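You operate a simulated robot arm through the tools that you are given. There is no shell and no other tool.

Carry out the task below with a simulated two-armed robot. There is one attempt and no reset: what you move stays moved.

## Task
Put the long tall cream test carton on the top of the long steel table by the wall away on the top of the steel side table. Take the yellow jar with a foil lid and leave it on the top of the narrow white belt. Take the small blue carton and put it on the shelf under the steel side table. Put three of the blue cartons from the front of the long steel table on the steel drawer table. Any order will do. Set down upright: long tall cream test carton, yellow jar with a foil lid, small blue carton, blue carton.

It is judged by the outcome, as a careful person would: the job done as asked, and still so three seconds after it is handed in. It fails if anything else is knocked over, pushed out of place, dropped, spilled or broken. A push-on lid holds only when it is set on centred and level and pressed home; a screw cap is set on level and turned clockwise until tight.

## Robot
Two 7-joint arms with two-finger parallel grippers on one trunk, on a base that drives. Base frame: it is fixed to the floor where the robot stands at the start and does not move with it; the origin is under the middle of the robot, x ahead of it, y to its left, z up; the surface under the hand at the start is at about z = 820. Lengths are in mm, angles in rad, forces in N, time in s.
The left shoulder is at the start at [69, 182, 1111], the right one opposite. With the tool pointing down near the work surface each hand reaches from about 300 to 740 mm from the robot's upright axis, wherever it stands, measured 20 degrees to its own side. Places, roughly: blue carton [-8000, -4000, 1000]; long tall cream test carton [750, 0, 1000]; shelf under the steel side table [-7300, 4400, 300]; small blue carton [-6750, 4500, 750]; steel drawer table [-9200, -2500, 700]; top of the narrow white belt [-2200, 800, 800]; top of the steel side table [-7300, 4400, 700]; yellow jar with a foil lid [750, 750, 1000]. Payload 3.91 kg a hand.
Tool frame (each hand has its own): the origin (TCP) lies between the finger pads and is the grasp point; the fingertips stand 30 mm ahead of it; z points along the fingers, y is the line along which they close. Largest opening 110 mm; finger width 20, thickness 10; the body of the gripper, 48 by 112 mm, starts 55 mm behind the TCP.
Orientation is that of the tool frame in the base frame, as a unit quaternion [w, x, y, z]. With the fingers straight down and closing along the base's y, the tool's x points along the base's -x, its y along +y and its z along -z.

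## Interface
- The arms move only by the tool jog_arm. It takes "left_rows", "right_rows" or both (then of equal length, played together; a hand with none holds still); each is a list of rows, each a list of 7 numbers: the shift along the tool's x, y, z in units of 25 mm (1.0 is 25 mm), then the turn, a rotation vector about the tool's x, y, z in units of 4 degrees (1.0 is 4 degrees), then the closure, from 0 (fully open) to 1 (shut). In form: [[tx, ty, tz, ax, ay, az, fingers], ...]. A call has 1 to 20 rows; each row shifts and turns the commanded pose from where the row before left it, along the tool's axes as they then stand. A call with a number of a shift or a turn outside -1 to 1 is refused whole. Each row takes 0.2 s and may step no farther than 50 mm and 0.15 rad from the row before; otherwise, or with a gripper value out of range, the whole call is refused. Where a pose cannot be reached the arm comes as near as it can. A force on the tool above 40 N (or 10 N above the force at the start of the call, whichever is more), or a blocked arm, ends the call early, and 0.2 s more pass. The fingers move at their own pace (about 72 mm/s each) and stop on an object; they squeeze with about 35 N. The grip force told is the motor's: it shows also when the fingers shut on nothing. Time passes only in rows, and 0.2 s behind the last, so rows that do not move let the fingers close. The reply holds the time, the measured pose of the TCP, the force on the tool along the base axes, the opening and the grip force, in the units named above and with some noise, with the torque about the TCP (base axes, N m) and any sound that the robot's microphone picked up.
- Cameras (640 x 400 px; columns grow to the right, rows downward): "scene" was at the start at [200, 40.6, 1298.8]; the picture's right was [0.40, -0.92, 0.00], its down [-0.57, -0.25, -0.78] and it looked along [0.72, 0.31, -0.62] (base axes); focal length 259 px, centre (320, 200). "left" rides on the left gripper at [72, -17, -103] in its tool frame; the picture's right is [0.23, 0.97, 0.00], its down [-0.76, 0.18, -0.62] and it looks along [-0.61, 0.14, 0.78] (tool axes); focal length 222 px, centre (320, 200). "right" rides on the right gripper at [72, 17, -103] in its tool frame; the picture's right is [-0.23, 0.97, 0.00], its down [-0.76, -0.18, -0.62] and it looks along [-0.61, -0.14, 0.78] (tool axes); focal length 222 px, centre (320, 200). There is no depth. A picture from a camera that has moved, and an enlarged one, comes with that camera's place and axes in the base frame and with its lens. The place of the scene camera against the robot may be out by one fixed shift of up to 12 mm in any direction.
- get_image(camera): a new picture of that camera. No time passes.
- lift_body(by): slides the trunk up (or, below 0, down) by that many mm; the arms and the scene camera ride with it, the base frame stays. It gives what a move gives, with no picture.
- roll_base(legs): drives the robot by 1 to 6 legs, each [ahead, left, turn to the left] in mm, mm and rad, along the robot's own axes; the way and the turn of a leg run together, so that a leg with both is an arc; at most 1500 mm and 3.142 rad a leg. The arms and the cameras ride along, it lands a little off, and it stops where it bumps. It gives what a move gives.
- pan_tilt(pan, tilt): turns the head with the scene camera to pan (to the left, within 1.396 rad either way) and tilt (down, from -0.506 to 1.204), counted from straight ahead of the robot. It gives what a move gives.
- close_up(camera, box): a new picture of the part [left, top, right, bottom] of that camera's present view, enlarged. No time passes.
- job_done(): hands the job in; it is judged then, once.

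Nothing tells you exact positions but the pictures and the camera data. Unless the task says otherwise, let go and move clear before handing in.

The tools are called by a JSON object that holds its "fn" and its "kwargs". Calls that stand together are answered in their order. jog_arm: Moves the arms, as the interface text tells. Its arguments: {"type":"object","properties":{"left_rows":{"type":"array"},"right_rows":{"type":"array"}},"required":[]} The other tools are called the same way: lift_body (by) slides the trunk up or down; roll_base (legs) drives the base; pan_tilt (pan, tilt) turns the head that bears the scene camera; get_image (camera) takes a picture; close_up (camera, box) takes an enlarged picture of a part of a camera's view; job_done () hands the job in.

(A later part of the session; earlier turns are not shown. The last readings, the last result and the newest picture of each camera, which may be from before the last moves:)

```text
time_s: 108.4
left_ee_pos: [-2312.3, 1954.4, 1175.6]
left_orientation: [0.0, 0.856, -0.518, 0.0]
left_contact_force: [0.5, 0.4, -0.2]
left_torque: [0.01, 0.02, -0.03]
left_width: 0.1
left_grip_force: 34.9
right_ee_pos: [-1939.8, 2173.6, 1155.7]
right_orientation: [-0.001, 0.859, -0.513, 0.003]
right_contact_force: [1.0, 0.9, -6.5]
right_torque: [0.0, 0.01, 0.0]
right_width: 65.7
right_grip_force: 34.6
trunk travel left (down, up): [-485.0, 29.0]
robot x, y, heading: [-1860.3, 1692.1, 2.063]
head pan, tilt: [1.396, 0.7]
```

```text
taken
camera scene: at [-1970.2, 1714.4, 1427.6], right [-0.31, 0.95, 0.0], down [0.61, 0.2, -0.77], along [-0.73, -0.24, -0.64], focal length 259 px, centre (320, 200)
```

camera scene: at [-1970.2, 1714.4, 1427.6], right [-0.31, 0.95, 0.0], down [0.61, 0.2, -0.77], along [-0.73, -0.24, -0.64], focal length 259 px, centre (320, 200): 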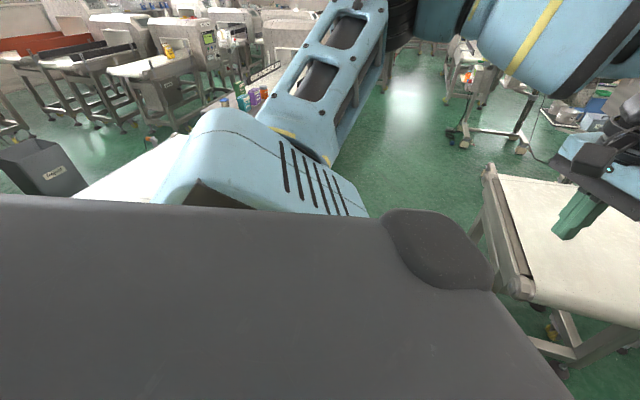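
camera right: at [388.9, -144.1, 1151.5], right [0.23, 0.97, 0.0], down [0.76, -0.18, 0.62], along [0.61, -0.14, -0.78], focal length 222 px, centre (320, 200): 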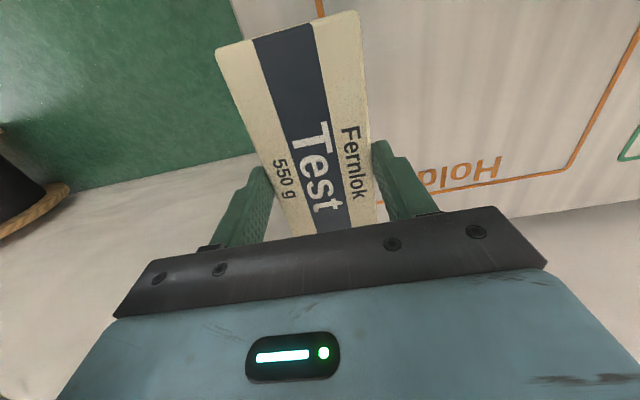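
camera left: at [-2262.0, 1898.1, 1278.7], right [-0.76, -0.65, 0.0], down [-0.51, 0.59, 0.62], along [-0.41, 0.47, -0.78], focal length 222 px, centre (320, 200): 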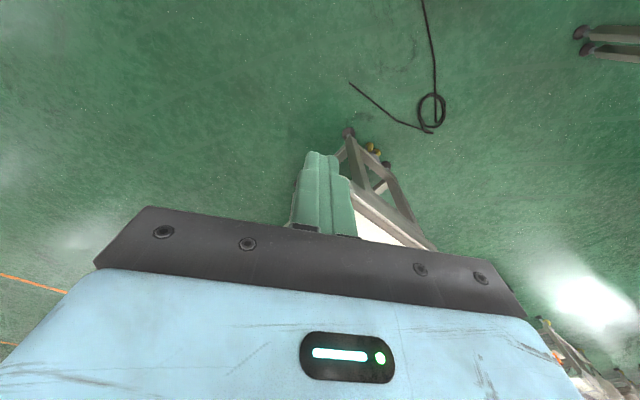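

{"fn": "roll_base", "kwargs": {"legs": [[0, 0, 0.9]]}}

{"fn": "pan_tilt", "kwargs": {"pan": 0.75, "tilt": 0.75}}

{"fn": "get_image", "kwargs": {"camera": "scene"}}

{"fn": "get_image", "kwargs": {"camera": "left"}}

```text
time_s: 111.1
left_ee_pos: [-2346.2, 1497.7, 1175.4]
left_orientation: [0.0, 0.996, -0.087, 0.0]
left_contact_force: [0.5, -0.1, -0.4]
left_torque: [0.03, -0.02, 0.02]
left_width: 0.0
left_grip_force: 35.2
right_ee_pos: [-2292.6, 1925.6, 1157.0]
right_orientation: [-0.001, 0.997, -0.081, 0.002]
right_contact_force: [0.1, -0.4, -5.9]
right_torque: [-0.03, 0.01, -0.01]
right_width: 65.5
right_grip_force: 35.0
trunk travel left (down, up): [-485.0, 29.0]
robot x, y, heading: [-1860.9, 1688.7, 2.974]
head pan, tilt: [1.396, 0.7]
```

```text
time_s: 112.1
left_ee_pos: [-2345.0, 1496.7, 1175.9]
left_orientation: [0.0, 0.996, -0.087, 0.0]
left_contact_force: [0.0, 0.5, -0.8]
left_torque: [-0.03, 0.02, 0.02]
left_width: 0.1
left_grip_force: 34.8
right_ee_pos: [-2292.3, 1926.4, 1155.9]
right_orientation: [0.0, 0.997, -0.083, 0.002]
right_contact_force: [0.3, 0.1, -4.6]
right_torque: [-0.03, 0.02, -0.01]
right_width: 66.1
right_grip_force: 34.3
trunk travel left (down, up): [-485.0, 29.0]
robot x, y, heading: [-1859.4, 1690.7, 2.979]
head pan, tilt: [0.75, 0.75]
```

```text
taken
camera scene: at [-1984.2, 1659.3, 1423.3], right [-0.55, 0.83, 0.0], down [0.57, 0.38, -0.73], along [-0.61, -0.41, -0.68], focal length 259 px, centre (320, 200)
```

scene: 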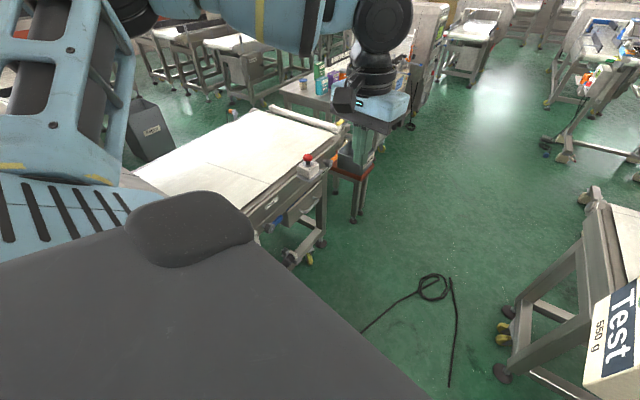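

```text
taken
camera left: at [-2270.8, 1501.0, 1278.7], right [0.05, -1.0, 0.0], down [-0.78, -0.04, 0.62], along [-0.62, -0.03, -0.78], focal length 222 px, centre (320, 200)
```

left: 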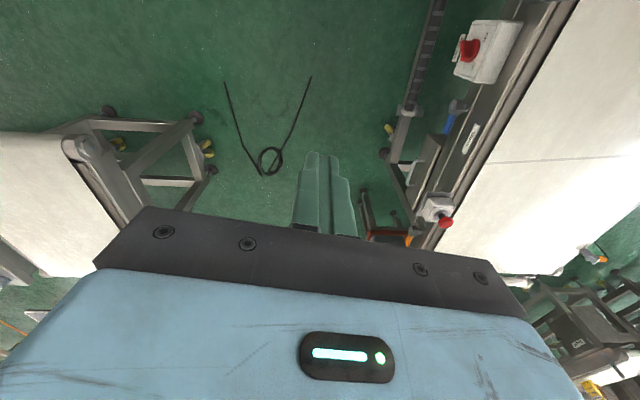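

The jar isn't on the visible belt; it probably fell in front of the housing. I back off to the north and turn to face the machine.

{"fn": "roll_base", "kwargs": {"legs": [[0, -400, 0], [0, 0, 1.4]]}}

{"fn": "pan_tilt", "kwargs": {"pan": 0.0, "tilt": 0.8}}

{"fn": "get_image", "kwargs": {"camera": "scene"}}

```text
time_s: 119.6
left_ee_pos: [-1701.6, 1573.6, 1175.8]
left_orientation: [0.0, 0.825, 0.565, 0.0]
left_contact_force: [0.7, 0.6, 0.7]
left_torque: [-0.01, -0.03, 0.02]
left_width: 0.0
left_grip_force: 35.2
right_ee_pos: [-2111.2, 1709.7, 1156.2]
right_orientation: [-0.002, 0.823, 0.568, 0.001]
right_contact_force: [0.2, 0.2, -5.4]
right_torque: [0.02, 0.02, -0.04]
right_width: 65.7
right_grip_force: 35.2
trunk travel left (down, up): [-485.0, 29.0]
robot x, y, heading: [-1798.2, 2086.7, -1.931]
head pan, tilt: [0.75, 0.75]
```

```text
time_s: 120.7
left_ee_pos: [-1701.8, 1572.2, 1176.3]
left_orientation: [-0.001, 0.825, 0.565, 0.0]
left_contact_force: [0.3, 1.1, -0.4]
left_torque: [0.01, 0.03, 0.0]
left_width: 0.1
left_grip_force: 35.3
right_ee_pos: [-2112.0, 1709.8, 1155.7]
right_orientation: [-0.002, 0.822, 0.569, 0.001]
right_contact_force: [-0.1, 0.8, -5.5]
right_torque: [-0.04, 0.0, 0.01]
right_width: 65.5
right_grip_force: 35.3
trunk travel left (down, up): [-485.0, 29.0]
robot x, y, heading: [-1795.3, 2084.5, -1.932]
head pan, tilt: [0.0, 0.799]
```

```text
taken
camera scene: at [-1846.5, 1968.8, 1419.3], right [-0.94, 0.35, 0.0], down [0.25, 0.67, -0.7], along [-0.25, -0.65, -0.72], focal length 259 px, centre (320, 200)
```

scene: 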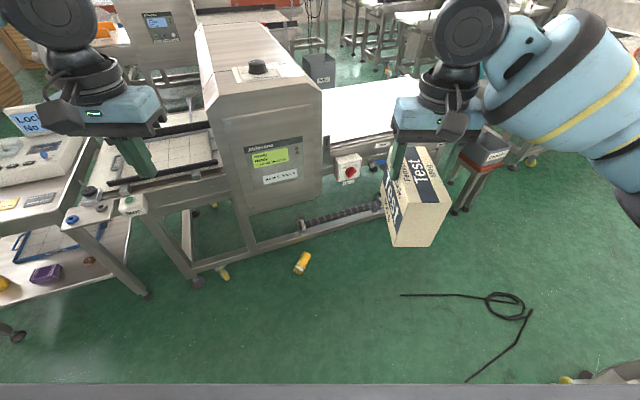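

The jar lies on its side on the floor in front of the machine. I zoom in to see whether it is intact.

{"fn": "close_up", "kwargs": {"camera": "scene", "box": [270, 235, 340, 285]}}

{"fn": "close_up", "kwargs": {"camera": "scene", "box": [180, 200, 420, 350]}}

```text
8.00 times, centred on (305, 260) of scene
camera zoom: at [-1846.5, 1968.8, 1419.3], right [-0.94, 0.35, 0.0], down [0.25, 0.67, -0.7], along [-0.25, -0.65, -0.72], focal length 2075 px, centre (440, -280)
```

zoom: 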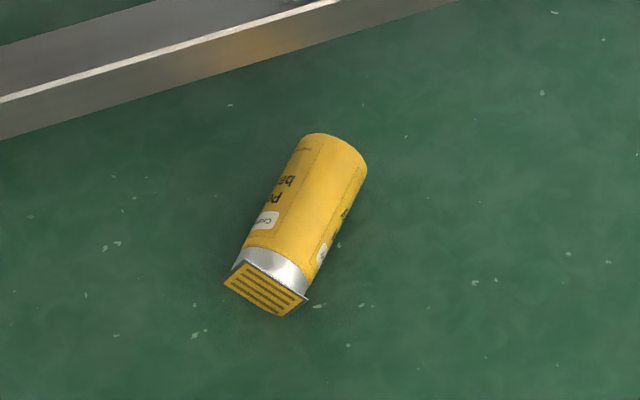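

```text
2.67 times, centred on (300, 275) of scene
camera zoom: at [-1846.5, 1968.8, 1419.3], right [-0.94, 0.35, 0.0], down [0.25, 0.67, -0.7], along [-0.25, -0.65, -0.72], focal length 692 px, centre (373, 0)
```

zoom: 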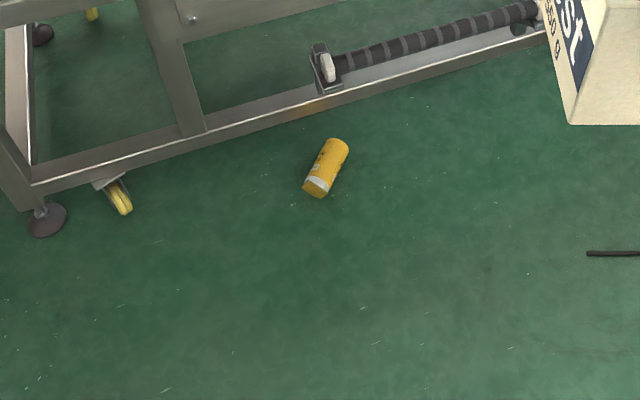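

The jar is intact with its foil lid still on, lying at about (−2040, 1160) with the lid end toward me. I'll lower the trunk here in free space and test how far down the left arm reaches before fetching it.

{"fn": "lift_body", "kwargs": {"by": -400}}

{"fn": "get_image", "kwargs": {"camera": "scene"}}

```text
time_s: 124.5
left_ee_pos: [-1701.2, 1573.4, 776.2]
left_orientation: [0.0, 0.825, 0.565, 0.0]
left_contact_force: [0.3, 0.0, 0.3]
left_torque: [0.02, -0.01, 0.0]
left_width: 0.2
left_grip_force: 35.0
right_ee_pos: [-2111.4, 1709.3, 756.2]
right_orientation: [-0.002, 0.823, 0.569, 0.002]
right_contact_force: [0.2, 0.2, -5.0]
right_torque: [0.04, 0.03, 0.01]
right_width: 65.5
right_grip_force: 35.0
trunk travel left (down, up): [-85.0, 429.0]
robot x, y, heading: [-1797.3, 2084.1, -1.93]
head pan, tilt: [0.0, 0.799]
```

```text
taken
camera scene: at [-1908.1, 1805.8, 970.2], right [-0.94, 0.35, 0.0], down [0.25, 0.67, -0.7], along [-0.25, -0.65, -0.72], focal length 259 px, centre (320, 200)
```

scene: 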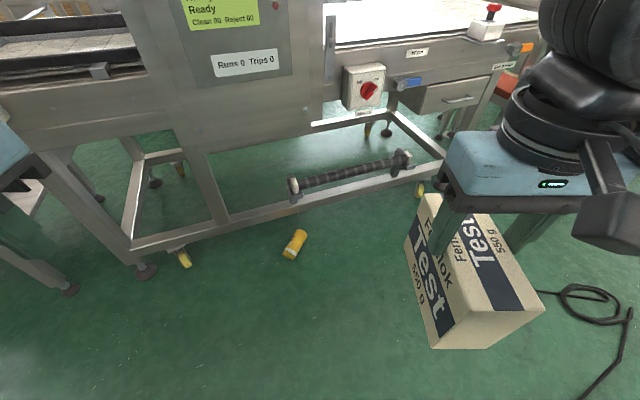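

{"fn": "close_up", "kwargs": {"camera": "scene", "box": [260, 220, 340, 270]}}

{"fn": "close_up", "kwargs": {"camera": "scene", "box": [100, 0, 420, 300]}}

```text
8.00 times, centred on (300, 245) of scene
camera zoom: at [-1908.1, 1805.8, 970.2], right [-0.94, 0.35, 0.0], down [0.25, 0.67, -0.7], along [-0.25, -0.65, -0.72], focal length 2075 px, centre (480, -160)
```

zoom: 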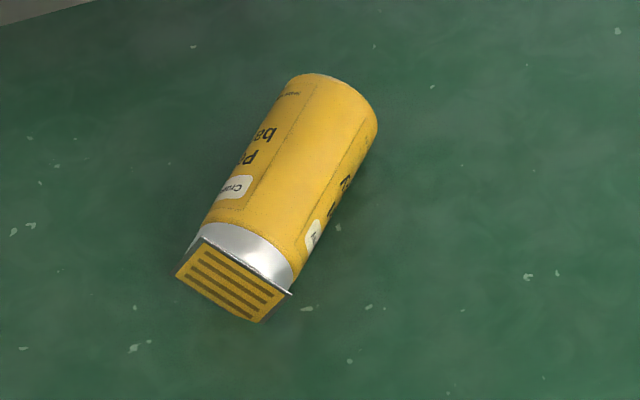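

```text
1.33 times, centred on (260, 150) of scene
camera zoom: at [-1908.1, 1805.8, 970.2], right [-0.94, 0.35, 0.0], down [0.25, 0.67, -0.7], along [-0.25, -0.65, -0.72], focal length 346 px, centre (400, 267)
```

zoom: 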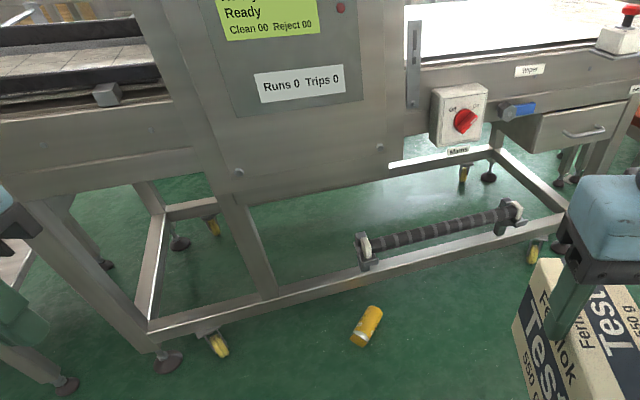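

Jar: base end at (−2080, 1111), lid end at (−1995, 1205), on the floor. I lower the rest of the trunk travel, then lean the left hand forward by 30° and open it, and test going down here in free space.

{"fn": "lift_body", "kwargs": {"by": -80}}

{"fn": "jog_arm", "kwargs": {"left_rows": [[0, 0, 1, 0, -0.94, 0, 0.8], [0, 0, 1, 0, -0.94, 0, 0.6], [0.1, 0, 0.95, 0, -0.94, 0, 0.4], [0.2, 0, 0.95, 0, -0.94, 0, 0.2], [0.3, 0, 0.9, 0, -0.94, 0, 0], [0.35, 0, 0.9, 0, -0.94, 0, 0], [0.4, 0, 0.85, 0, -0.94, 0, 0], [0.5, 0, 0.85, 0, -0.94, 0, 0]]}}

{"fn": "get_image", "kwargs": {"camera": "scene"}}

```text
time_s: 125.7
left_ee_pos: [-1701.1, 1573.7, 696.6]
left_orientation: [-0.001, 0.825, 0.565, 0.0]
left_contact_force: [-0.1, -0.2, 0.4]
left_torque: [0.02, 0.0, -0.01]
left_width: 0.0
left_grip_force: 34.8
right_ee_pos: [-2111.2, 1708.1, 677.0]
right_orientation: [-0.001, 0.823, 0.569, 0.002]
right_contact_force: [-0.1, 0.0, -5.8]
right_torque: [-0.02, 0.0, 0.02]
right_width: 66.0
right_grip_force: 35.1
trunk travel left (down, up): [-5.0, 509.0]
robot x, y, heading: [-1797.8, 2084.4, -1.931]
head pan, tilt: [0.0, 0.799]
```

```text
time_s: 127.5
left_ee_pos: [-1713.6, 1526.7, 499.7]
left_orientation: [0.145, 0.797, 0.546, -0.215]
left_contact_force: [0.7, -0.6, -0.3]
left_torque: [0.03, -0.03, -0.03]
left_width: 109.9
left_grip_force: 0.2
left hand out of reach, approached as far as the arm can: row 4, 5, 6, 7, 8
right_ee_pos: [-2110.2, 1709.3, 675.2]
right_orientation: [-0.003, 0.823, 0.569, 0.002]
right_contact_force: [-0.1, 0.1, -5.4]
right_torque: [-0.01, 0.01, -0.01]
right_width: 65.7
right_grip_force: 35.5
trunk travel left (down, up): [-5.0, 509.0]
robot x, y, heading: [-1801.8, 2087.5, -1.93]
head pan, tilt: [0.0, 0.799]
```

```text
taken
camera scene: at [-1915.5, 1786.0, 898.4], right [-0.94, 0.35, 0.0], down [0.25, 0.67, -0.7], along [-0.25, -0.65, -0.72], focal length 259 px, centre (320, 200)
```

scene: 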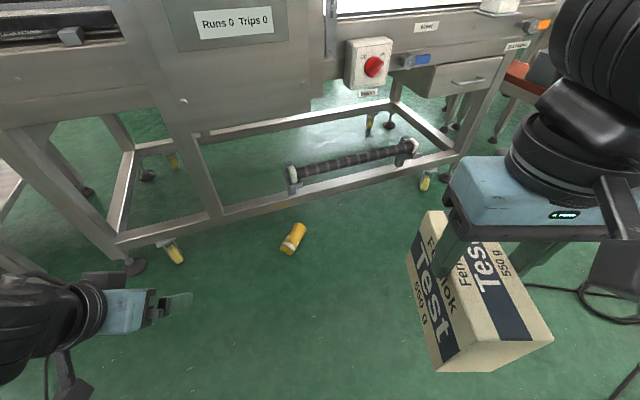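

{"fn": "jog_arm", "kwargs": {"left_rows": [[0.67, -0.15, 0.77, 0, 0, 0, 0], [0.67, -0.15, 0.77, 0, 0, 0, 0], [0.67, -0.15, 0.77, 0, 0, 0, 0], [0.67, -0.15, 0.77, 0, 0, 0, 0], [0.67, -0.15, 0.77, 0, 0, 0, 0], [0.67, -0.15, 0.77, 0, 0, 0, 0], [0.67, -0.15, 0.77, 0, 0, 0, 0], [0.67, -0.15, 0.77, 0, 0, 0, 0], [0.67, -0.15, 0.77, 0, 0, 0, 0], [0.67, -0.15, 0.77, 0, 0, 0, 0], [0.67, -0.15, 0.77, 0, 0, 0, 0], [0.67, -0.15, 0.77, 0, 0, 0, 0]]}}

{"fn": "get_image", "kwargs": {"camera": "scene"}}

{"fn": "get_image", "kwargs": {"camera": "left"}}

```text
time_s: 130.1
left_ee_pos: [-1733.5, 1595.8, 203.7]
left_orientation: [0.146, 0.797, 0.546, -0.214]
left_contact_force: [-0.6, -0.2, 0.2]
left_torque: [-0.03, 0.02, 0.0]
left_width: 110.0
left_grip_force: 0.1
left hand out of reach, approached as far as the arm can: row 12
right_ee_pos: [-2111.7, 1710.0, 675.6]
right_orientation: [-0.002, 0.823, 0.568, 0.001]
right_contact_force: [-0.1, -0.2, -5.7]
right_torque: [0.01, -0.01, 0.0]
right_width: 65.7
right_grip_force: 35.2
trunk travel left (down, up): [-5.0, 509.0]
robot x, y, heading: [-1798.6, 2088.9, -1.931]
head pan, tilt: [0.0, 0.799]
```

```text
taken
camera scene: at [-1915.4, 1786.0, 898.4], right [-0.94, 0.35, 0.0], down [0.25, 0.67, -0.7], along [-0.25, -0.65, -0.72], focal length 259 px, centre (320, 200)
```

scene: 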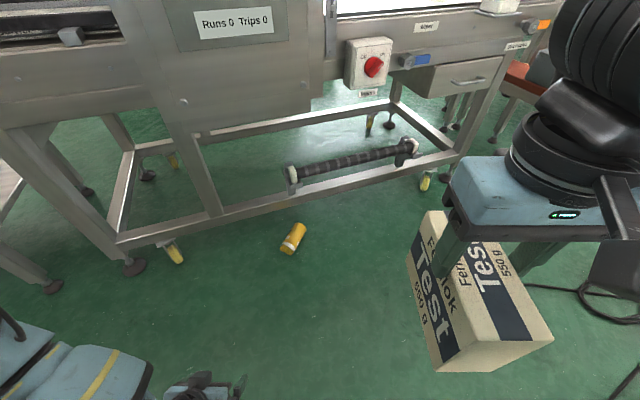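

```text
taken
camera left: at [-1706.6, 1708.2, 256.4], right [0.98, -0.17, -0.11], down [0.04, -0.39, 0.92], along [-0.2, -0.91, -0.37], focal length 222 px, centre (320, 200)
```

left: 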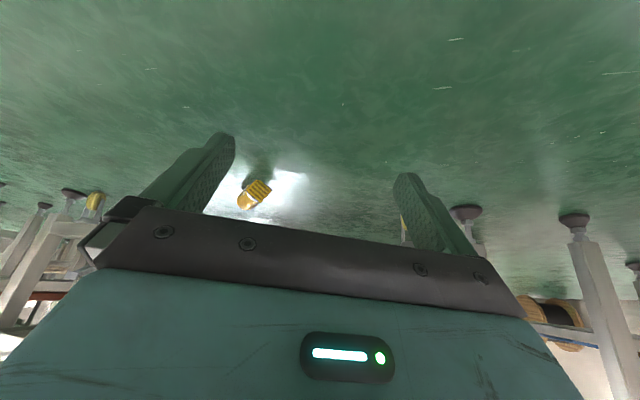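

{"fn": "jog_arm", "kwargs": {"left_rows": [[0.9, 0, 0.63, 0, 0, 0, 0], [0.9, 0, 0.63, 0, 0, 0, 0], [0.9, 0, 0.63, 0, 0, 0, 0], [0.9, 0, 0.63, 0, 0, 0, 0], [0.9, 0, 0.63, 0, 0, 0, 0], [0.9, 0, 0.63, 0, 0, 0, 0]]}}

```text
time_s: 131.5
left_ee_pos: [-1666.9, 1600.1, 173.4]
left_orientation: [0.146, 0.797, 0.546, -0.213]
left_contact_force: [-0.3, 0.5, 0.1]
left_torque: [-0.02, 0.02, 0.01]
left_width: 110.0
left_grip_force: 0.0
left hand out of reach, approached as far as the arm can: row 1, 2, 3, 4, 5, 6
right_ee_pos: [-2112.1, 1709.3, 676.3]
right_orientation: [-0.003, 0.823, 0.568, 0.002]
right_contact_force: [0.8, 0.5, -5.4]
right_torque: [0.02, -0.04, 0.03]
right_width: 65.6
right_grip_force: 34.8
trunk travel left (down, up): [-5.0, 509.0]
robot x, y, heading: [-1795.7, 2083.1, -1.929]
head pan, tilt: [0.0, 0.799]
```

{"fn": "pan_tilt", "kwargs": {"pan": 0.7, "tilt": 0.9}}

{"fn": "get_image", "kwargs": {"camera": "scene"}}

```text
time_s: 132.6
left_ee_pos: [-1665.0, 1599.2, 174.2]
left_orientation: [0.145, 0.798, 0.545, -0.214]
left_contact_force: [0.7, -0.2, -0.4]
left_torque: [-0.01, 0.01, 0.02]
left_width: 110.0
left_grip_force: 0.0
right_ee_pos: [-2112.1, 1709.4, 675.2]
right_orientation: [-0.003, 0.822, 0.569, 0.002]
right_contact_force: [0.2, -0.3, -5.4]
right_torque: [0.02, 0.05, 0.01]
right_width: 65.6
right_grip_force: 35.0
trunk travel left (down, up): [-5.0, 509.0]
robot x, y, heading: [-1795.0, 2083.9, -1.931]
head pan, tilt: [0.7, 0.901]
```

```text
taken
camera scene: at [-1862.0, 1790.3, 890.5], right [-0.94, -0.33, 0.0], down [-0.26, 0.74, -0.62], along [0.21, -0.59, -0.78], focal length 259 px, centre (320, 200)
```

scene: 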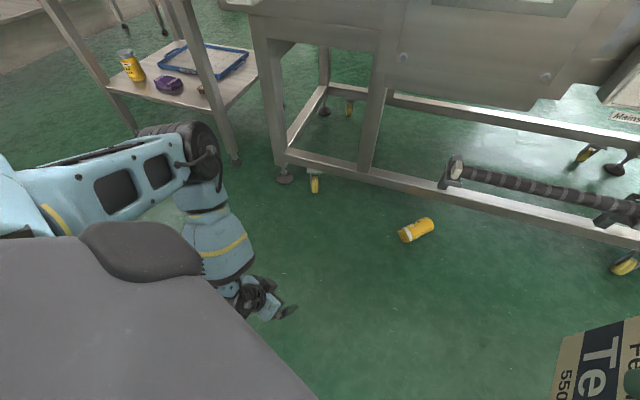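

The elbow is flexed with the forearm pointing back, so the hand needs to go farther out, not in, to get lower. I test that here.

{"fn": "jog_arm", "kwargs": {"left_rows": [[-0.69, -0.55, 0.4, 0, 0, 0, 0], [-0.69, -0.55, 0.4, 0, 0, 0, 0], [-0.69, -0.55, 0.4, 0, 0, 0, 0], [-0.69, -0.55, 0.4, 0, 0, 0, 0], [0.4, 0, 0.7, 0, 0, 0, 0], [0.4, 0, 0.7, 0, 0, 0, 0], [0.4, 0, 0.7, 0, 0, 0, 0]]}}

{"fn": "get_image", "kwargs": {"camera": "scene"}}

```text
time_s: 134.2
left_ee_pos: [-1715.8, 1530.1, 169.9]
left_orientation: [0.146, 0.797, 0.546, -0.214]
left_contact_force: [0.4, 0.1, 0.8]
left_torque: [0.03, -0.01, -0.03]
left_width: 110.0
left_grip_force: 0.0
left hand out of reach, approached as far as the arm can: row 3, 4, 5, 6, 7
right_ee_pos: [-2111.5, 1709.9, 676.5]
right_orientation: [-0.003, 0.822, 0.569, 0.001]
right_contact_force: [0.6, 0.2, -6.1]
right_torque: [0.01, -0.01, -0.02]
right_width: 66.0
right_grip_force: 35.4
trunk travel left (down, up): [-5.0, 509.0]
robot x, y, heading: [-1795.4, 2082.6, -1.932]
head pan, tilt: [0.7, 0.901]
```

```text
taken
camera scene: at [-1862.0, 1790.3, 890.5], right [-0.94, -0.33, 0.0], down [-0.26, 0.74, -0.62], along [0.21, -0.59, -0.78], focal length 259 px, centre (320, 200)
```

scene: 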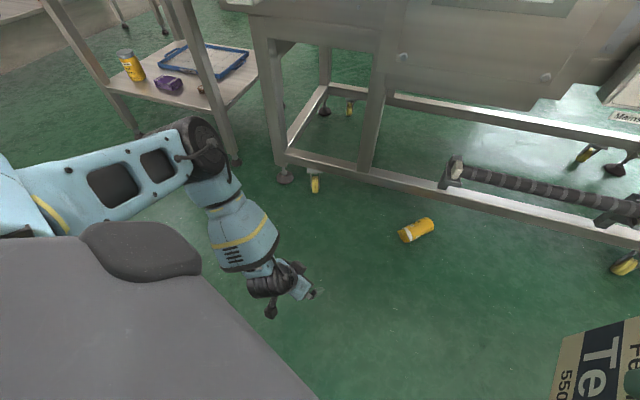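

{"fn": "jog_arm", "kwargs": {"left_rows": [[0, 0, 0, 0, 0.94, 0, 0], [0, 0, 0, 0, 0.94, 0, 0], [0, 0, 0, 0, 0.94, 0, 0], [0, 0, 0, 0, 0.94, 0, 0], [0, 0, 0, 0, 0.94, 0, 0], [0, 0, 0, 0, 0.94, 0, 0], [0, 0, 0, 0, 0.94, 0, 0], [0, 0, 0, 0, 0.94, 0, 0], [0, 0, 0.8, 0, 0, 0, 0], [0, 0, 0.8, 0, 0, 0, 0]]}}

{"fn": "get_image", "kwargs": {"camera": "scene"}}

```text
time_s: 136.3
left_ee_pos: [-1705.3, 1533.5, 148.5]
left_orientation: [-0.001, 0.825, 0.564, 0.0]
left_contact_force: [-0.3, -0.3, 0.5]
left_torque: [-0.01, 0.0, 0.0]
left_width: 109.8
left_grip_force: 0.3
left hand out of reach, approached as far as the arm can: row 9, 10
right_ee_pos: [-2111.5, 1708.8, 676.2]
right_orientation: [-0.002, 0.822, 0.569, 0.001]
right_contact_force: [0.0, -0.7, -5.8]
right_torque: [-0.02, 0.01, 0.03]
right_width: 66.0
right_grip_force: 35.2
trunk travel left (down, up): [-5.0, 509.0]
robot x, y, heading: [-1796.3, 2086.1, -1.929]
head pan, tilt: [0.7, 0.901]
```

```text
taken
camera scene: at [-1861.9, 1790.3, 890.5], right [-0.94, -0.33, 0.0], down [-0.26, 0.74, -0.62], along [0.21, -0.59, -0.78], focal length 259 px, centre (320, 200)
```

scene: 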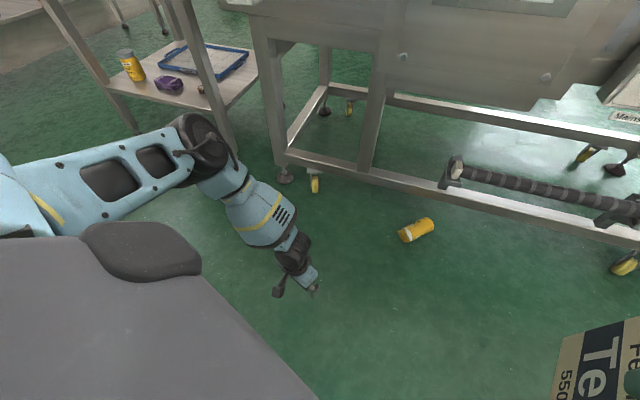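

{"fn": "jog_arm", "kwargs": {"left_rows": [[-0.9, -0.2, -0.4, 0, 0, 0, 0], [-0.9, -0.2, -0.4, 0, 0, 0, 0], [-0.9, -0.2, 0, 0, 0, 0, 0], [-0.9, -0.2, 0, 0, 0, 0, 0], [-0.9, -0.2, 0, 0, 0, 0, 0], [-0.9, -0.2, 0, 0, 0, 0, 0]]}}

{"fn": "get_image", "kwargs": {"camera": "scene"}}

```text
time_s: 137.8
left_ee_pos: [-1748.3, 1434.1, 209.4]
left_orientation: [0.0, 0.825, 0.565, 0.001]
left_contact_force: [0.1, -0.2, 0.5]
left_torque: [0.0, 0.0, 0.03]
left_width: 109.9
left_grip_force: 0.0
left hand out of reach, approached as far as the arm can: row 3, 4, 5, 6
right_ee_pos: [-2110.9, 1709.9, 675.5]
right_orientation: [-0.002, 0.823, 0.568, 0.002]
right_contact_force: [-0.1, -0.2, -4.9]
right_torque: [0.04, -0.04, -0.03]
right_width: 65.6
right_grip_force: 35.5
trunk travel left (down, up): [-5.0, 509.0]
robot x, y, heading: [-1798.7, 2084.5, -1.936]
head pan, tilt: [0.7, 0.901]
```

```text
taken
camera scene: at [-1862.0, 1790.3, 890.5], right [-0.94, -0.33, 0.0], down [-0.26, 0.74, -0.62], along [0.21, -0.59, -0.78], focal length 259 px, centre (320, 200)
```

scene: 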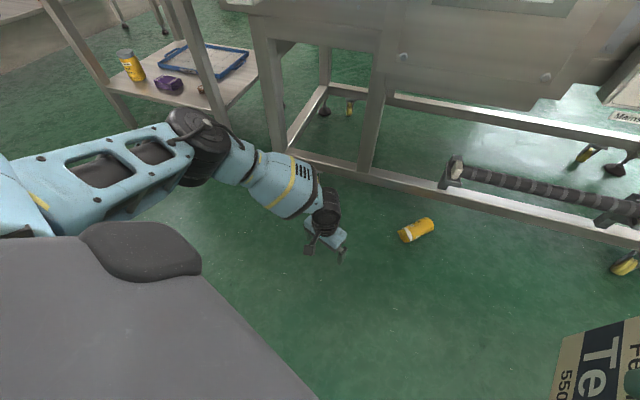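

{"fn": "jog_arm", "kwargs": {"left_rows": [[0.9, 0.2, -0.4, 0, 0, 0, 0], [0.9, 0.3, -0.4, 0, 0, 0, 0], [0.9, 0.4, -0.4, 0, 0, 0, 0], [0.9, 0.4, -0.4, 0, 0, 0, 0], [0.9, 0.4, 0, 0, 0, 0, 0], [0.9, 0.4, 0, 0, 0, 0, 0], [0.9, 0.4, 0, 0, 0, 0, 0], [0.9, 0.5, 0, 0, 0, 0, 0], [0.9, 0.5, 0, 0, 0, 0, 0], [0.9, 0.5, 0, 0, 0, 0, 0]]}}

{"fn": "get_image", "kwargs": {"camera": "scene"}}

```text
time_s: 139.9
left_ee_pos: [-1575.2, 1608.8, 249.4]
left_orientation: [0.0, 0.825, 0.565, 0.0]
left_contact_force: [0.0, 0.3, -0.6]
left_torque: [0.0, 0.02, -0.02]
left_width: 110.1
left_grip_force: 0.1
right_ee_pos: [-2111.9, 1708.2, 675.8]
right_orientation: [-0.003, 0.823, 0.569, 0.001]
right_contact_force: [-0.1, 0.3, -5.6]
right_torque: [0.0, -0.02, 0.0]
right_width: 66.1
right_grip_force: 35.0
trunk travel left (down, up): [-5.0, 509.0]
robot x, y, heading: [-1798.9, 2082.8, -1.932]
head pan, tilt: [0.7, 0.901]
```

```text
taken
camera scene: at [-1861.9, 1790.4, 890.5], right [-0.94, -0.33, 0.0], down [-0.26, 0.74, -0.62], along [0.21, -0.59, -0.78], focal length 259 px, centre (320, 200)
```

scene: 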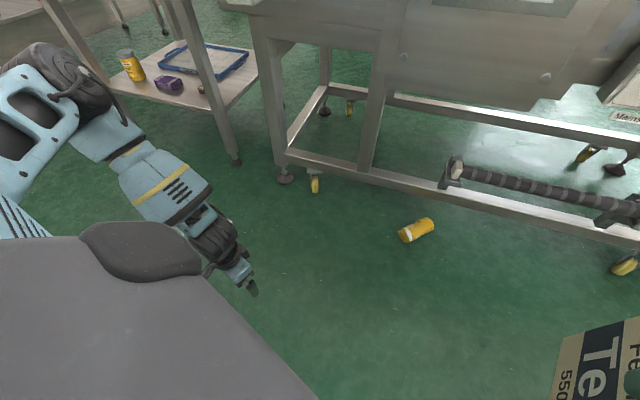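

{"fn": "jog_arm", "kwargs": {"left_rows": [[0, 0, 0.9, 0, 0, 0, 0], [0, 0, 0.9, 0, 0, 0, 0], [0, 0, 0.9, 0, 0, 0, 0], [0, 0, 0.9, 0, 0, 0, 0], [0, 0, 0.9, 0, 0, 0, 0], [0, 0, 0.9, 0, 0, 0, 0]]}}

{"fn": "get_image", "kwargs": {"camera": "scene"}}

```text
time_s: 141.3
left_ee_pos: [-1574.5, 1607.4, 115.2]
left_orientation: [0.0, 0.826, 0.564, 0.0]
left_contact_force: [0.1, -0.6, 0.3]
left_torque: [0.03, -0.02, 0.0]
left_width: 109.9
left_grip_force: 0.2
right_ee_pos: [-2111.6, 1707.6, 675.9]
right_orientation: [-0.003, 0.823, 0.568, 0.002]
right_contact_force: [-0.1, 0.5, -5.5]
right_torque: [0.0, -0.03, 0.01]
right_width: 65.8
right_grip_force: 35.1
trunk travel left (down, up): [-5.0, 509.0]
robot x, y, heading: [-1796.5, 2085.8, -1.934]
head pan, tilt: [0.7, 0.901]
```

```text
taken
camera scene: at [-1862.0, 1790.3, 890.5], right [-0.94, -0.33, 0.0], down [-0.26, 0.74, -0.62], along [0.21, -0.59, -0.78], focal length 259 px, centre (320, 200)
```

scene: 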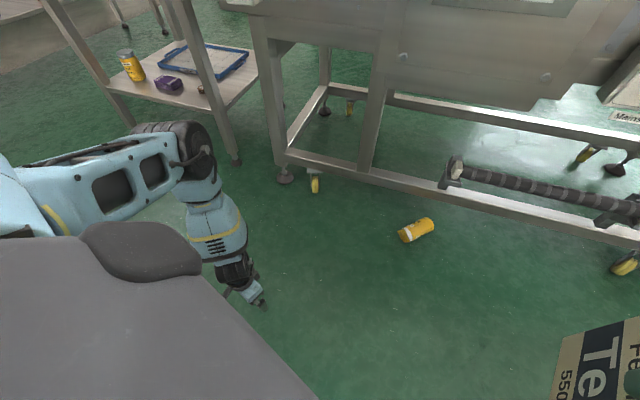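

{"fn": "jog_arm", "kwargs": {"left_rows": [[0, 0, 0.6, 0, 0, 0, 0], [0, 0, 0.6, 0, 0, 0, 0], [0, 0, 0.6, 0, 0, 0, 0], [0, 0, 0.6, 0, 0, 0, 0]]}}

```text
time_s: 142.3
left_ee_pos: [-1568.7, 1600.7, 109.2]
left_orientation: [0.0, 0.825, 0.565, 0.0]
left_contact_force: [-0.2, 0.3, -0.1]
left_torque: [-0.04, 0.0, 0.03]
left_width: 110.0
left_grip_force: 0.0
left hand out of reach, approached as far as the arm can: row 1, 2, 3, 4
right_ee_pos: [-2111.7, 1709.3, 676.7]
right_orientation: [-0.002, 0.822, 0.569, 0.002]
right_contact_force: [-0.4, 0.0, -6.0]
right_torque: [0.05, 0.0, 0.01]
right_width: 65.6
right_grip_force: 35.4
trunk travel left (down, up): [-5.0, 509.0]
robot x, y, heading: [-1797.9, 2081.4, -1.933]
head pan, tilt: [0.7, 0.901]
```

{"fn": "jog_arm", "kwargs": {"left_rows": [[0.3, 0.9, -0.4, 0, 0, 0, 0], [0.4, 0.9, -0.4, 0, 0, 0, 0], [0.5, 0.8, 0, 0, 0, 0, 0], [0.5, 0.8, 0, 0, 0, 0, 0], [0.5, 0.8, 0, 0, 0, 0, 0], [0, 0, 0.8, 0, 0, 0, 0], [0, 0, 0.8, 0, 0, 0, 0], [0, 0, 0.8, 0, 0, 0, 0], [0, 0, 0.8, 0, 0, 0, 0]]}}

{"fn": "get_image", "kwargs": {"camera": "scene"}}

```text
time_s: 144.3
left_ee_pos: [-1462.2, 1607.5, 120.1]
left_orientation: [0.002, 0.826, 0.564, 0.0]
left_contact_force: [-0.2, -1.0, 0.4]
left_torque: [0.04, -0.04, 0.03]
left_width: 109.9
left_grip_force: 0.0
left hand out of reach, approached as far as the arm can: row 6, 7, 8, 9
right_ee_pos: [-2112.2, 1709.2, 676.4]
right_orientation: [-0.002, 0.822, 0.569, 0.002]
right_contact_force: [1.0, 0.3, -6.0]
right_torque: [0.02, 0.0, -0.02]
right_width: 65.8
right_grip_force: 35.1
trunk travel left (down, up): [-5.0, 509.0]
robot x, y, heading: [-1798.3, 2081.6, -1.934]
head pan, tilt: [0.7, 0.901]
```

```text
taken
camera scene: at [-1861.9, 1790.3, 890.5], right [-0.94, -0.33, 0.0], down [-0.26, 0.74, -0.62], along [0.21, -0.59, -0.78], focal length 259 px, centre (320, 200)
```

scene: 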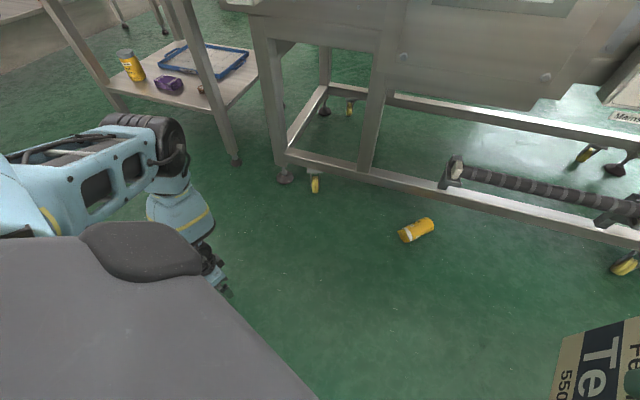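

Vertical reach bottoms out at about z = 109 because the elbow stays high. I try swivelling the elbow by yawing the hand, which may let the upper arm drop lower.

{"fn": "jog_arm", "kwargs": {"left_rows": [[-0.3, -0.9, -0.9, 0, 0, 0, 0], [-0.3, -0.9, -0.9, 0, 0, 0, 0], [-0.3, -0.9, -0.9, 0, 0, 0, 0], [-0.3, -0.9, -0.9, 0, 0, 0, 0], [-0.3, -0.9, -0.9, 0, 0, 0, 0], [-0.3, -0.9, -0.9, 0, 0, 0, 0], [-0.3, -0.9, 0, 0, 0, 0, 0], [-0.3, -0.9, 0, 0, 0, 0, 0]]}}

{"fn": "jog_arm", "kwargs": {"left_rows": [[0, 0, 0, 0, 0, -1, 0], [0, 0, 0, 0, 0, -1, 0], [0, 0, 0, 0, 0, -1, 0], [0, 0, 0, 0, 0, -1, 0], [0, 0, 0, 0, 0, -1, 0], [0, 0, 0, 0, 0, -1, 0], [0, 0, 0, 0, 0, -1, 0], [0, 0, 0, 0, 0, -1, 0], [0, 0, 0, 0, 0, -1, 0], [0, 0, 0, 0, 0, -1, 0], [0, 0, 0, 0, 0, -1, 0], [0, 0, 0, 0, 0, -1, 0], [0, 0, 0, 0, 0, -1, 0], [0, 0, 0, 0, 0, -1, 0], [0, 0, 0, 0, 0, -1, 0], [0, 0, 0, 0, 0, -1, 0], [0, 0, 0, 0, 0, -1, 0], [0, 0, 0, 0, 0, -1, 0], [0, 0, 0, 0, 0, -1, 0], [0, 0, 0, 0, 0, -1, 0]]}}

{"fn": "get_image", "kwargs": {"camera": "scene"}}

```text
time_s: 146.2
left_ee_pos: [-1651.5, 1618.6, 254.9]
left_orientation: [-0.001, 0.825, 0.565, 0.0]
left_contact_force: [0.7, 0.2, -0.2]
left_torque: [0.0, 0.01, -0.03]
left_width: 110.3
left_grip_force: 0.1
right_ee_pos: [-2112.3, 1708.4, 675.8]
right_orientation: [-0.002, 0.823, 0.569, 0.002]
right_contact_force: [-0.6, 0.1, -5.2]
right_torque: [0.03, 0.0, 0.0]
right_width: 65.7
right_grip_force: 35.2
trunk travel left (down, up): [-5.0, 509.0]
robot x, y, heading: [-1796.7, 2088.4, -1.935]
head pan, tilt: [0.7, 0.901]
```

```text
time_s: 150.3
left_ee_pos: [-1651.3, 1619.0, 254.9]
left_orientation: [0.0, 0.269, 0.963, 0.0]
left_contact_force: [0.5, 0.1, -0.6]
left_torque: [-0.03, -0.02, 0.02]
left_width: 109.8
left_grip_force: 0.1
right_ee_pos: [-2112.2, 1709.5, 675.3]
right_orientation: [-0.002, 0.822, 0.569, 0.001]
right_contact_force: [0.8, 0.1, -4.9]
right_torque: [0.02, -0.01, 0.01]
right_width: 65.7
right_grip_force: 34.7
trunk travel left (down, up): [-5.0, 509.0]
robot x, y, heading: [-1797.2, 2083.9, -1.93]
head pan, tilt: [0.7, 0.901]
```

```text
taken
camera scene: at [-1862.0, 1790.3, 890.5], right [-0.94, -0.33, 0.0], down [-0.26, 0.74, -0.62], along [0.21, -0.59, -0.78], focal length 259 px, centre (320, 200)
```

scene: 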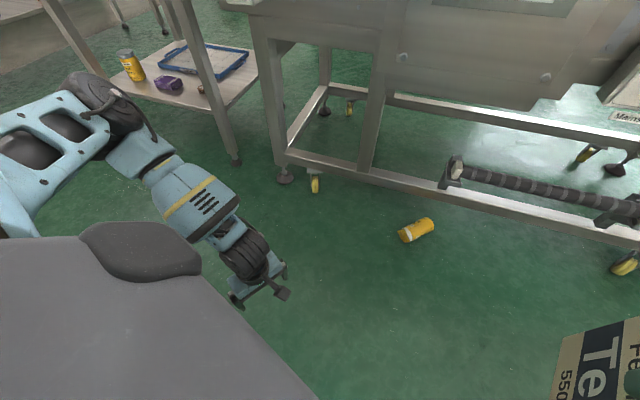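

{"fn": "jog_arm", "kwargs": {"left_rows": [[0, 0, 0, 0, 0, -1, 0], [0, 0, 0, 0, 0, -1, 0], [0, 0, 0, 0, 0, -1, 0], [0, 0, 0, 0, 0, -1, 0], [0, 0, 0, 0, 0, -1, 0], [0, 0, 0, 0, 0, -1, 0], [0, 0, 0, 0, 0, -1, 0], [0, 0, 0, 0, 0, -1, 0], [0, 0, 0, 0, 0, -1, 0], [0, 0, 0, 0, 0, -1, 0], [0, 0, 0, 0, 0, -1, 0], [0, 0, 0, 0, 0, -1, 0], [0, 0, 0, 0, 0, -1, 0], [0, 0, 0, 0, 0, -1, 0], [0, 0, 0, 0, 0, -1, 0], [0, 0, 0, 0, 0, -1, 0], [0, 0, 0, 0, 0, -1, 0], [0, 0, 0, 0, 0, -1, 0], [0, 0, 0, 0, 0, -1, 0], [0, 0, 0, 0, 0, -1, 0]]}}

{"fn": "get_image", "kwargs": {"camera": "scene"}}

```text
time_s: 154.6
left_ee_pos: [-1533.6, 1459.4, 297.5]
left_orientation: [-0.001, -0.28, 0.96, 0.002]
left_contact_force: [-0.1, 0.9, 0.5]
left_torque: [0.0, -0.02, -0.04]
left_width: 110.0
left_grip_force: 0.1
left hand out of reach, approached as far as the arm can: row 4, 5, 6, 7, 8, 9, 10, 11, 12, 13, 14, 15, 16, 17, 18, 19, 20
right_ee_pos: [-2110.8, 1709.1, 675.4]
right_orientation: [-0.002, 0.822, 0.569, 0.001]
right_contact_force: [0.3, 0.4, -6.1]
right_torque: [0.0, 0.0, -0.03]
right_width: 65.7
right_grip_force: 34.5
trunk travel left (down, up): [-5.0, 509.0]
robot x, y, heading: [-1796.9, 2085.2, -1.934]
head pan, tilt: [0.7, 0.901]
```

```text
taken
camera scene: at [-1862.0, 1790.3, 890.5], right [-0.94, -0.33, 0.0], down [-0.26, 0.74, -0.62], along [0.21, -0.59, -0.78], focal length 259 px, centre (320, 200)
```

scene: 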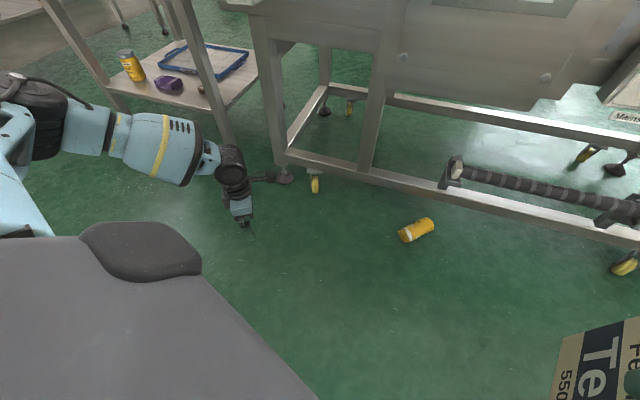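

{"fn": "jog_arm", "kwargs": {"left_rows": [[0, 0, 0.9, 0, 0, 0, 0], [0, 0, 0.9, 0, 0, 0, 0], [0, 0, 0.9, 0, 0, 0, 0], [0, 0, 0.9, 0, 0, 0, 0], [0, 0, 0.9, 0, 0, 0, 0], [0, 0, 0.9, 0, 0, 0, 0], [0, 0, 0.9, 0, 0, 0, 0], [0, 0, 0.9, 0, 0, 0, 0], [0, 0, 0.9, 0, 0, 0, 0]]}}

{"fn": "get_image", "kwargs": {"camera": "scene"}}

```text
time_s: 156.6
left_ee_pos: [-1534.2, 1469.7, 117.5]
left_orientation: [-0.001, -0.279, 0.96, 0.002]
left_contact_force: [1.1, -0.5, 0.0]
left_torque: [-0.01, -0.02, 0.0]
left_width: 110.0
left_grip_force: 0.0
left hand out of reach, approached as far as the arm can: row 8, 9
right_ee_pos: [-2111.5, 1710.1, 676.6]
right_orientation: [-0.002, 0.823, 0.568, 0.002]
right_contact_force: [0.1, 0.7, -5.6]
right_torque: [0.04, 0.0, 0.0]
right_width: 65.5
right_grip_force: 35.3
trunk travel left (down, up): [-5.0, 509.0]
robot x, y, heading: [-1796.5, 2082.1, -1.932]
head pan, tilt: [0.7, 0.901]
```

```text
taken
camera scene: at [-1861.9, 1790.3, 890.5], right [-0.94, -0.33, 0.0], down [-0.26, 0.74, -0.62], along [0.21, -0.59, -0.78], focal length 259 px, centre (320, 200)
```

scene: 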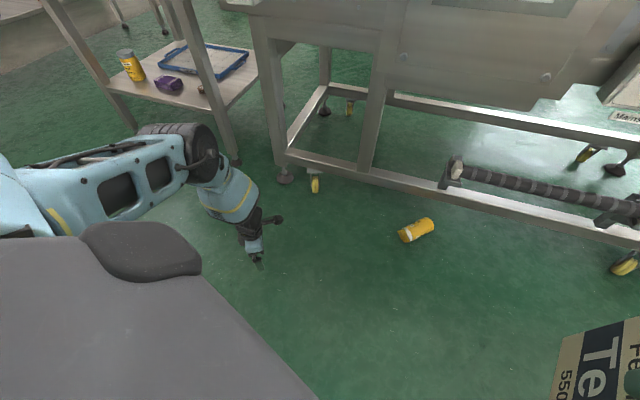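

The elbow bottoms out at the same height here too. I rotate the hand back and test the reach with the hand more inward, where the upper arm may get lower.

{"fn": "jog_arm", "kwargs": {"left_rows": [[0, 0, -1, 0, 0, 1, 0], [0, 0, -1, 0, 0, 1, 0], [0, 0, -1, 0, 0, 1, 0], [0, 0, -1, 0, 0, 1, 0], [0, 0, -1, 0, 0, 1, 0], [0, 0, -1, 0, 0, 1, 0], [0, 0, 0, 0, 0, 1, 0], [0, 0, 0, 0, 0, 1, 0], [0, 0, 0, 0, 0, 1, 0], [0, 0, 0, 0, 0, 1, 0], [0, 0, 0, 0, 0, 1, 0], [0, 0, 0, 0, 0, 1, 0], [0, 0, 0, 0, 0, 1, 0], [0, 0, 0, 0, 0, 1, 0], [0, 0, 0, 0, 0, 1, 0], [0, 0, 0, 0, 0, 1, 0], [0, 0, 0, 0, 0, 1, 0], [0, 0, 0, 0, 0, 1, 0], [0, 0, 0, 0, 0, 1, 0], [0, 0, 0, 0, 0, 1, 0]]}}

{"fn": "jog_arm", "kwargs": {"left_rows": [[0, 0, 0, 0, 0, 1, 0], [0, 0, 0, 0, 0, 1, 0], [0, 0, 0, 0, 0, 1, 0], [0, 0, 0, 0, 0, 1, 0], [0, 0, 0, 0, 0, 1, 0], [0, 0, 0, 0, 0, 1, 0], [0, 0, 0, 0, 0, 1, 0], [0, 0, 0, 0, 0, 1, 0], [0, 0, 0, 0, 0, 1, 0], [0, 0, 0, 0, 0, 1, 0], [0, 0, 0, 0, 0, 1, 0], [0, 0, 0, 0, 0, 1, 0], [0, 0, 0, 0, 0, 1, 0], [0, 0, 0, 0, 0, 1, 0], [0, 0, 0, 0, 0, 1, 0], [0, 0, 0, 0, 0, 1, 0]]}}

{"fn": "get_image", "kwargs": {"camera": "scene"}}

```text
time_s: 160.8
left_ee_pos: [-1532.8, 1468.6, 267.6]
left_orientation: [-0.002, 0.402, 0.916, 0.0]
left_contact_force: [0.0, 0.1, 1.1]
left_torque: [-0.01, 0.01, 0.02]
left_width: 110.1
left_grip_force: 0.0
right_ee_pos: [-2110.8, 1708.4, 676.1]
right_orientation: [-0.002, 0.823, 0.569, 0.002]
right_contact_force: [-0.4, 1.0, -5.3]
right_torque: [0.0, 0.01, 0.0]
right_width: 65.7
right_grip_force: 34.9
trunk travel left (down, up): [-5.0, 509.0]
robot x, y, heading: [-1799.2, 2086.9, -1.928]
head pan, tilt: [0.7, 0.901]
```

```text
time_s: 164.2
left_ee_pos: [-1534.1, 1468.2, 266.4]
left_orientation: [-0.004, 0.827, 0.562, 0.0]
left_contact_force: [-0.5, -0.8, -0.5]
left_torque: [0.0, -0.02, 0.01]
left_width: 109.8
left_grip_force: 0.1
right_ee_pos: [-2110.8, 1709.8, 675.6]
right_orientation: [-0.001, 0.822, 0.569, 0.002]
right_contact_force: [0.5, -0.5, -5.8]
right_torque: [0.02, -0.01, 0.01]
right_width: 65.7
right_grip_force: 34.9
trunk travel left (down, up): [-5.0, 509.0]
robot x, y, heading: [-1798.5, 2084.6, -1.929]
head pan, tilt: [0.7, 0.901]
```

```text
taken
camera scene: at [-1862.0, 1790.3, 890.5], right [-0.94, -0.33, 0.0], down [-0.26, 0.74, -0.62], along [0.21, -0.59, -0.78], focal length 259 px, centre (320, 200)
```

scene: 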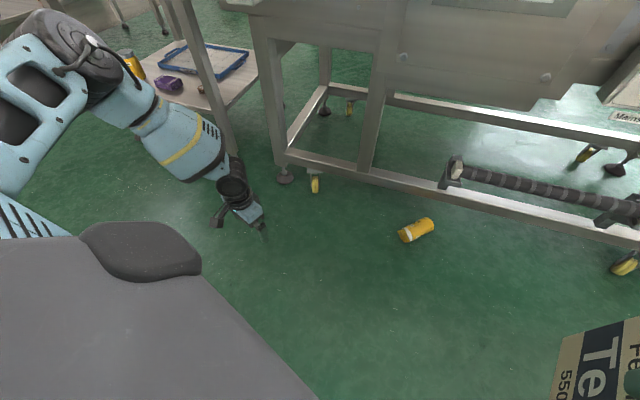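

{"fn": "jog_arm", "kwargs": {"left_rows": [[0.05, -1, 0, 0, 0, 0, 0], [0.05, -1, 0, 0, 0, 0, 0], [0.05, -1, 0, 0, 0, 0, 0], [0.05, -1, 0, 0, 0, 0, 0], [0.05, -1, 0, 0, 0, 0, 0], [0.05, -1, 0, 0, 0, 0, 0], [0.05, -1, 0, 0, 0, 0, 0], [0.05, -1, 0, 0, 0, 0, 0], [0.05, -1, 0, 0, 0, 0, 0], [0.05, -1, 0, 0, 0, 0, 0], [0.05, -1, 0, 0, 0, 0, 0], [0.05, -1, 0, 0, 0, 0, 0], [0.05, -1, 0, 0, 0, 0, 0], [0.05, -1, 0, 0, 0, 0, 0], [0.05, -1, 0, 0, 0, 0, 0]]}}

{"fn": "jog_arm", "kwargs": {"left_rows": [[0, 0, 0.9, 0, 0, 0, 0], [0, 0, 0.9, 0, 0, 0, 0], [0, 0, 0.9, 0, 0, 0, 0], [0, 0, 0.9, 0, 0, 0, 0], [0, 0, 0.9, 0, 0, 0, 0], [0, 0, 0.9, 0, 0, 0, 0], [0, 0, 0.9, 0, 0, 0, 0], [0, 0, 0.9, 0, 0, 0, 0]]}}

{"fn": "get_image", "kwargs": {"camera": "scene"}}

```text
time_s: 167.3
left_ee_pos: [-1832.6, 1612.1, 292.9]
left_orientation: [-0.005, 0.826, 0.564, 0.001]
left_contact_force: [0.1, 0.0, -0.7]
left_torque: [0.02, -0.01, -0.01]
left_width: 110.4
left_grip_force: 0.2
left hand out of reach, approached as far as the arm can: row 13, 14, 15
right_ee_pos: [-2110.6, 1708.5, 676.0]
right_orientation: [-0.002, 0.823, 0.568, 0.002]
right_contact_force: [-0.2, 0.1, -6.8]
right_torque: [0.01, 0.02, -0.03]
right_width: 65.6
right_grip_force: 34.4
trunk travel left (down, up): [-5.0, 509.0]
robot x, y, heading: [-1796.2, 2085.4, -1.939]
head pan, tilt: [0.7, 0.901]
```

```text
time_s: 169.2
left_ee_pos: [-1751.7, 1594.3, 184.7]
left_orientation: [-0.002, 0.826, 0.563, 0.0]
left_contact_force: [0.3, -0.4, 0.2]
left_torque: [0.01, -0.02, 0.02]
left_width: 110.0
left_grip_force: 0.1
left hand out of reach, approached as far as the arm can: row 1, 2, 3, 4, 5, 6, 7, 8
right_ee_pos: [-2112.2, 1709.2, 676.4]
right_orientation: [-0.003, 0.823, 0.568, 0.002]
right_contact_force: [-0.3, -0.1, -4.8]
right_torque: [0.04, -0.02, -0.01]
right_width: 65.5
right_grip_force: 34.9
trunk travel left (down, up): [-5.0, 509.0]
robot x, y, heading: [-1796.6, 2086.2, -1.935]
head pan, tilt: [0.7, 0.901]
```

```text
taken
camera scene: at [-1862.0, 1790.3, 890.5], right [-0.94, -0.33, 0.0], down [-0.26, 0.74, -0.62], along [0.21, -0.59, -0.78], focal length 259 px, centre (320, 200)
```

scene: 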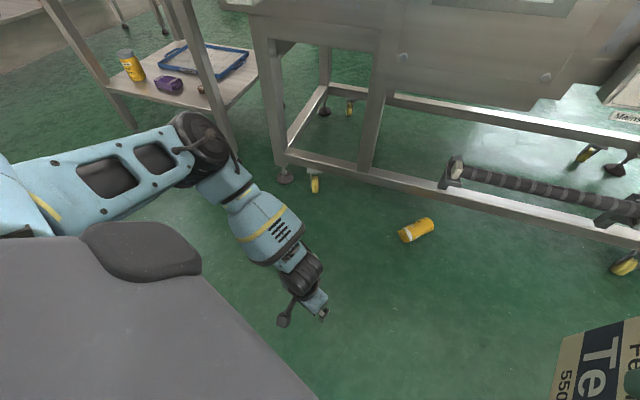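

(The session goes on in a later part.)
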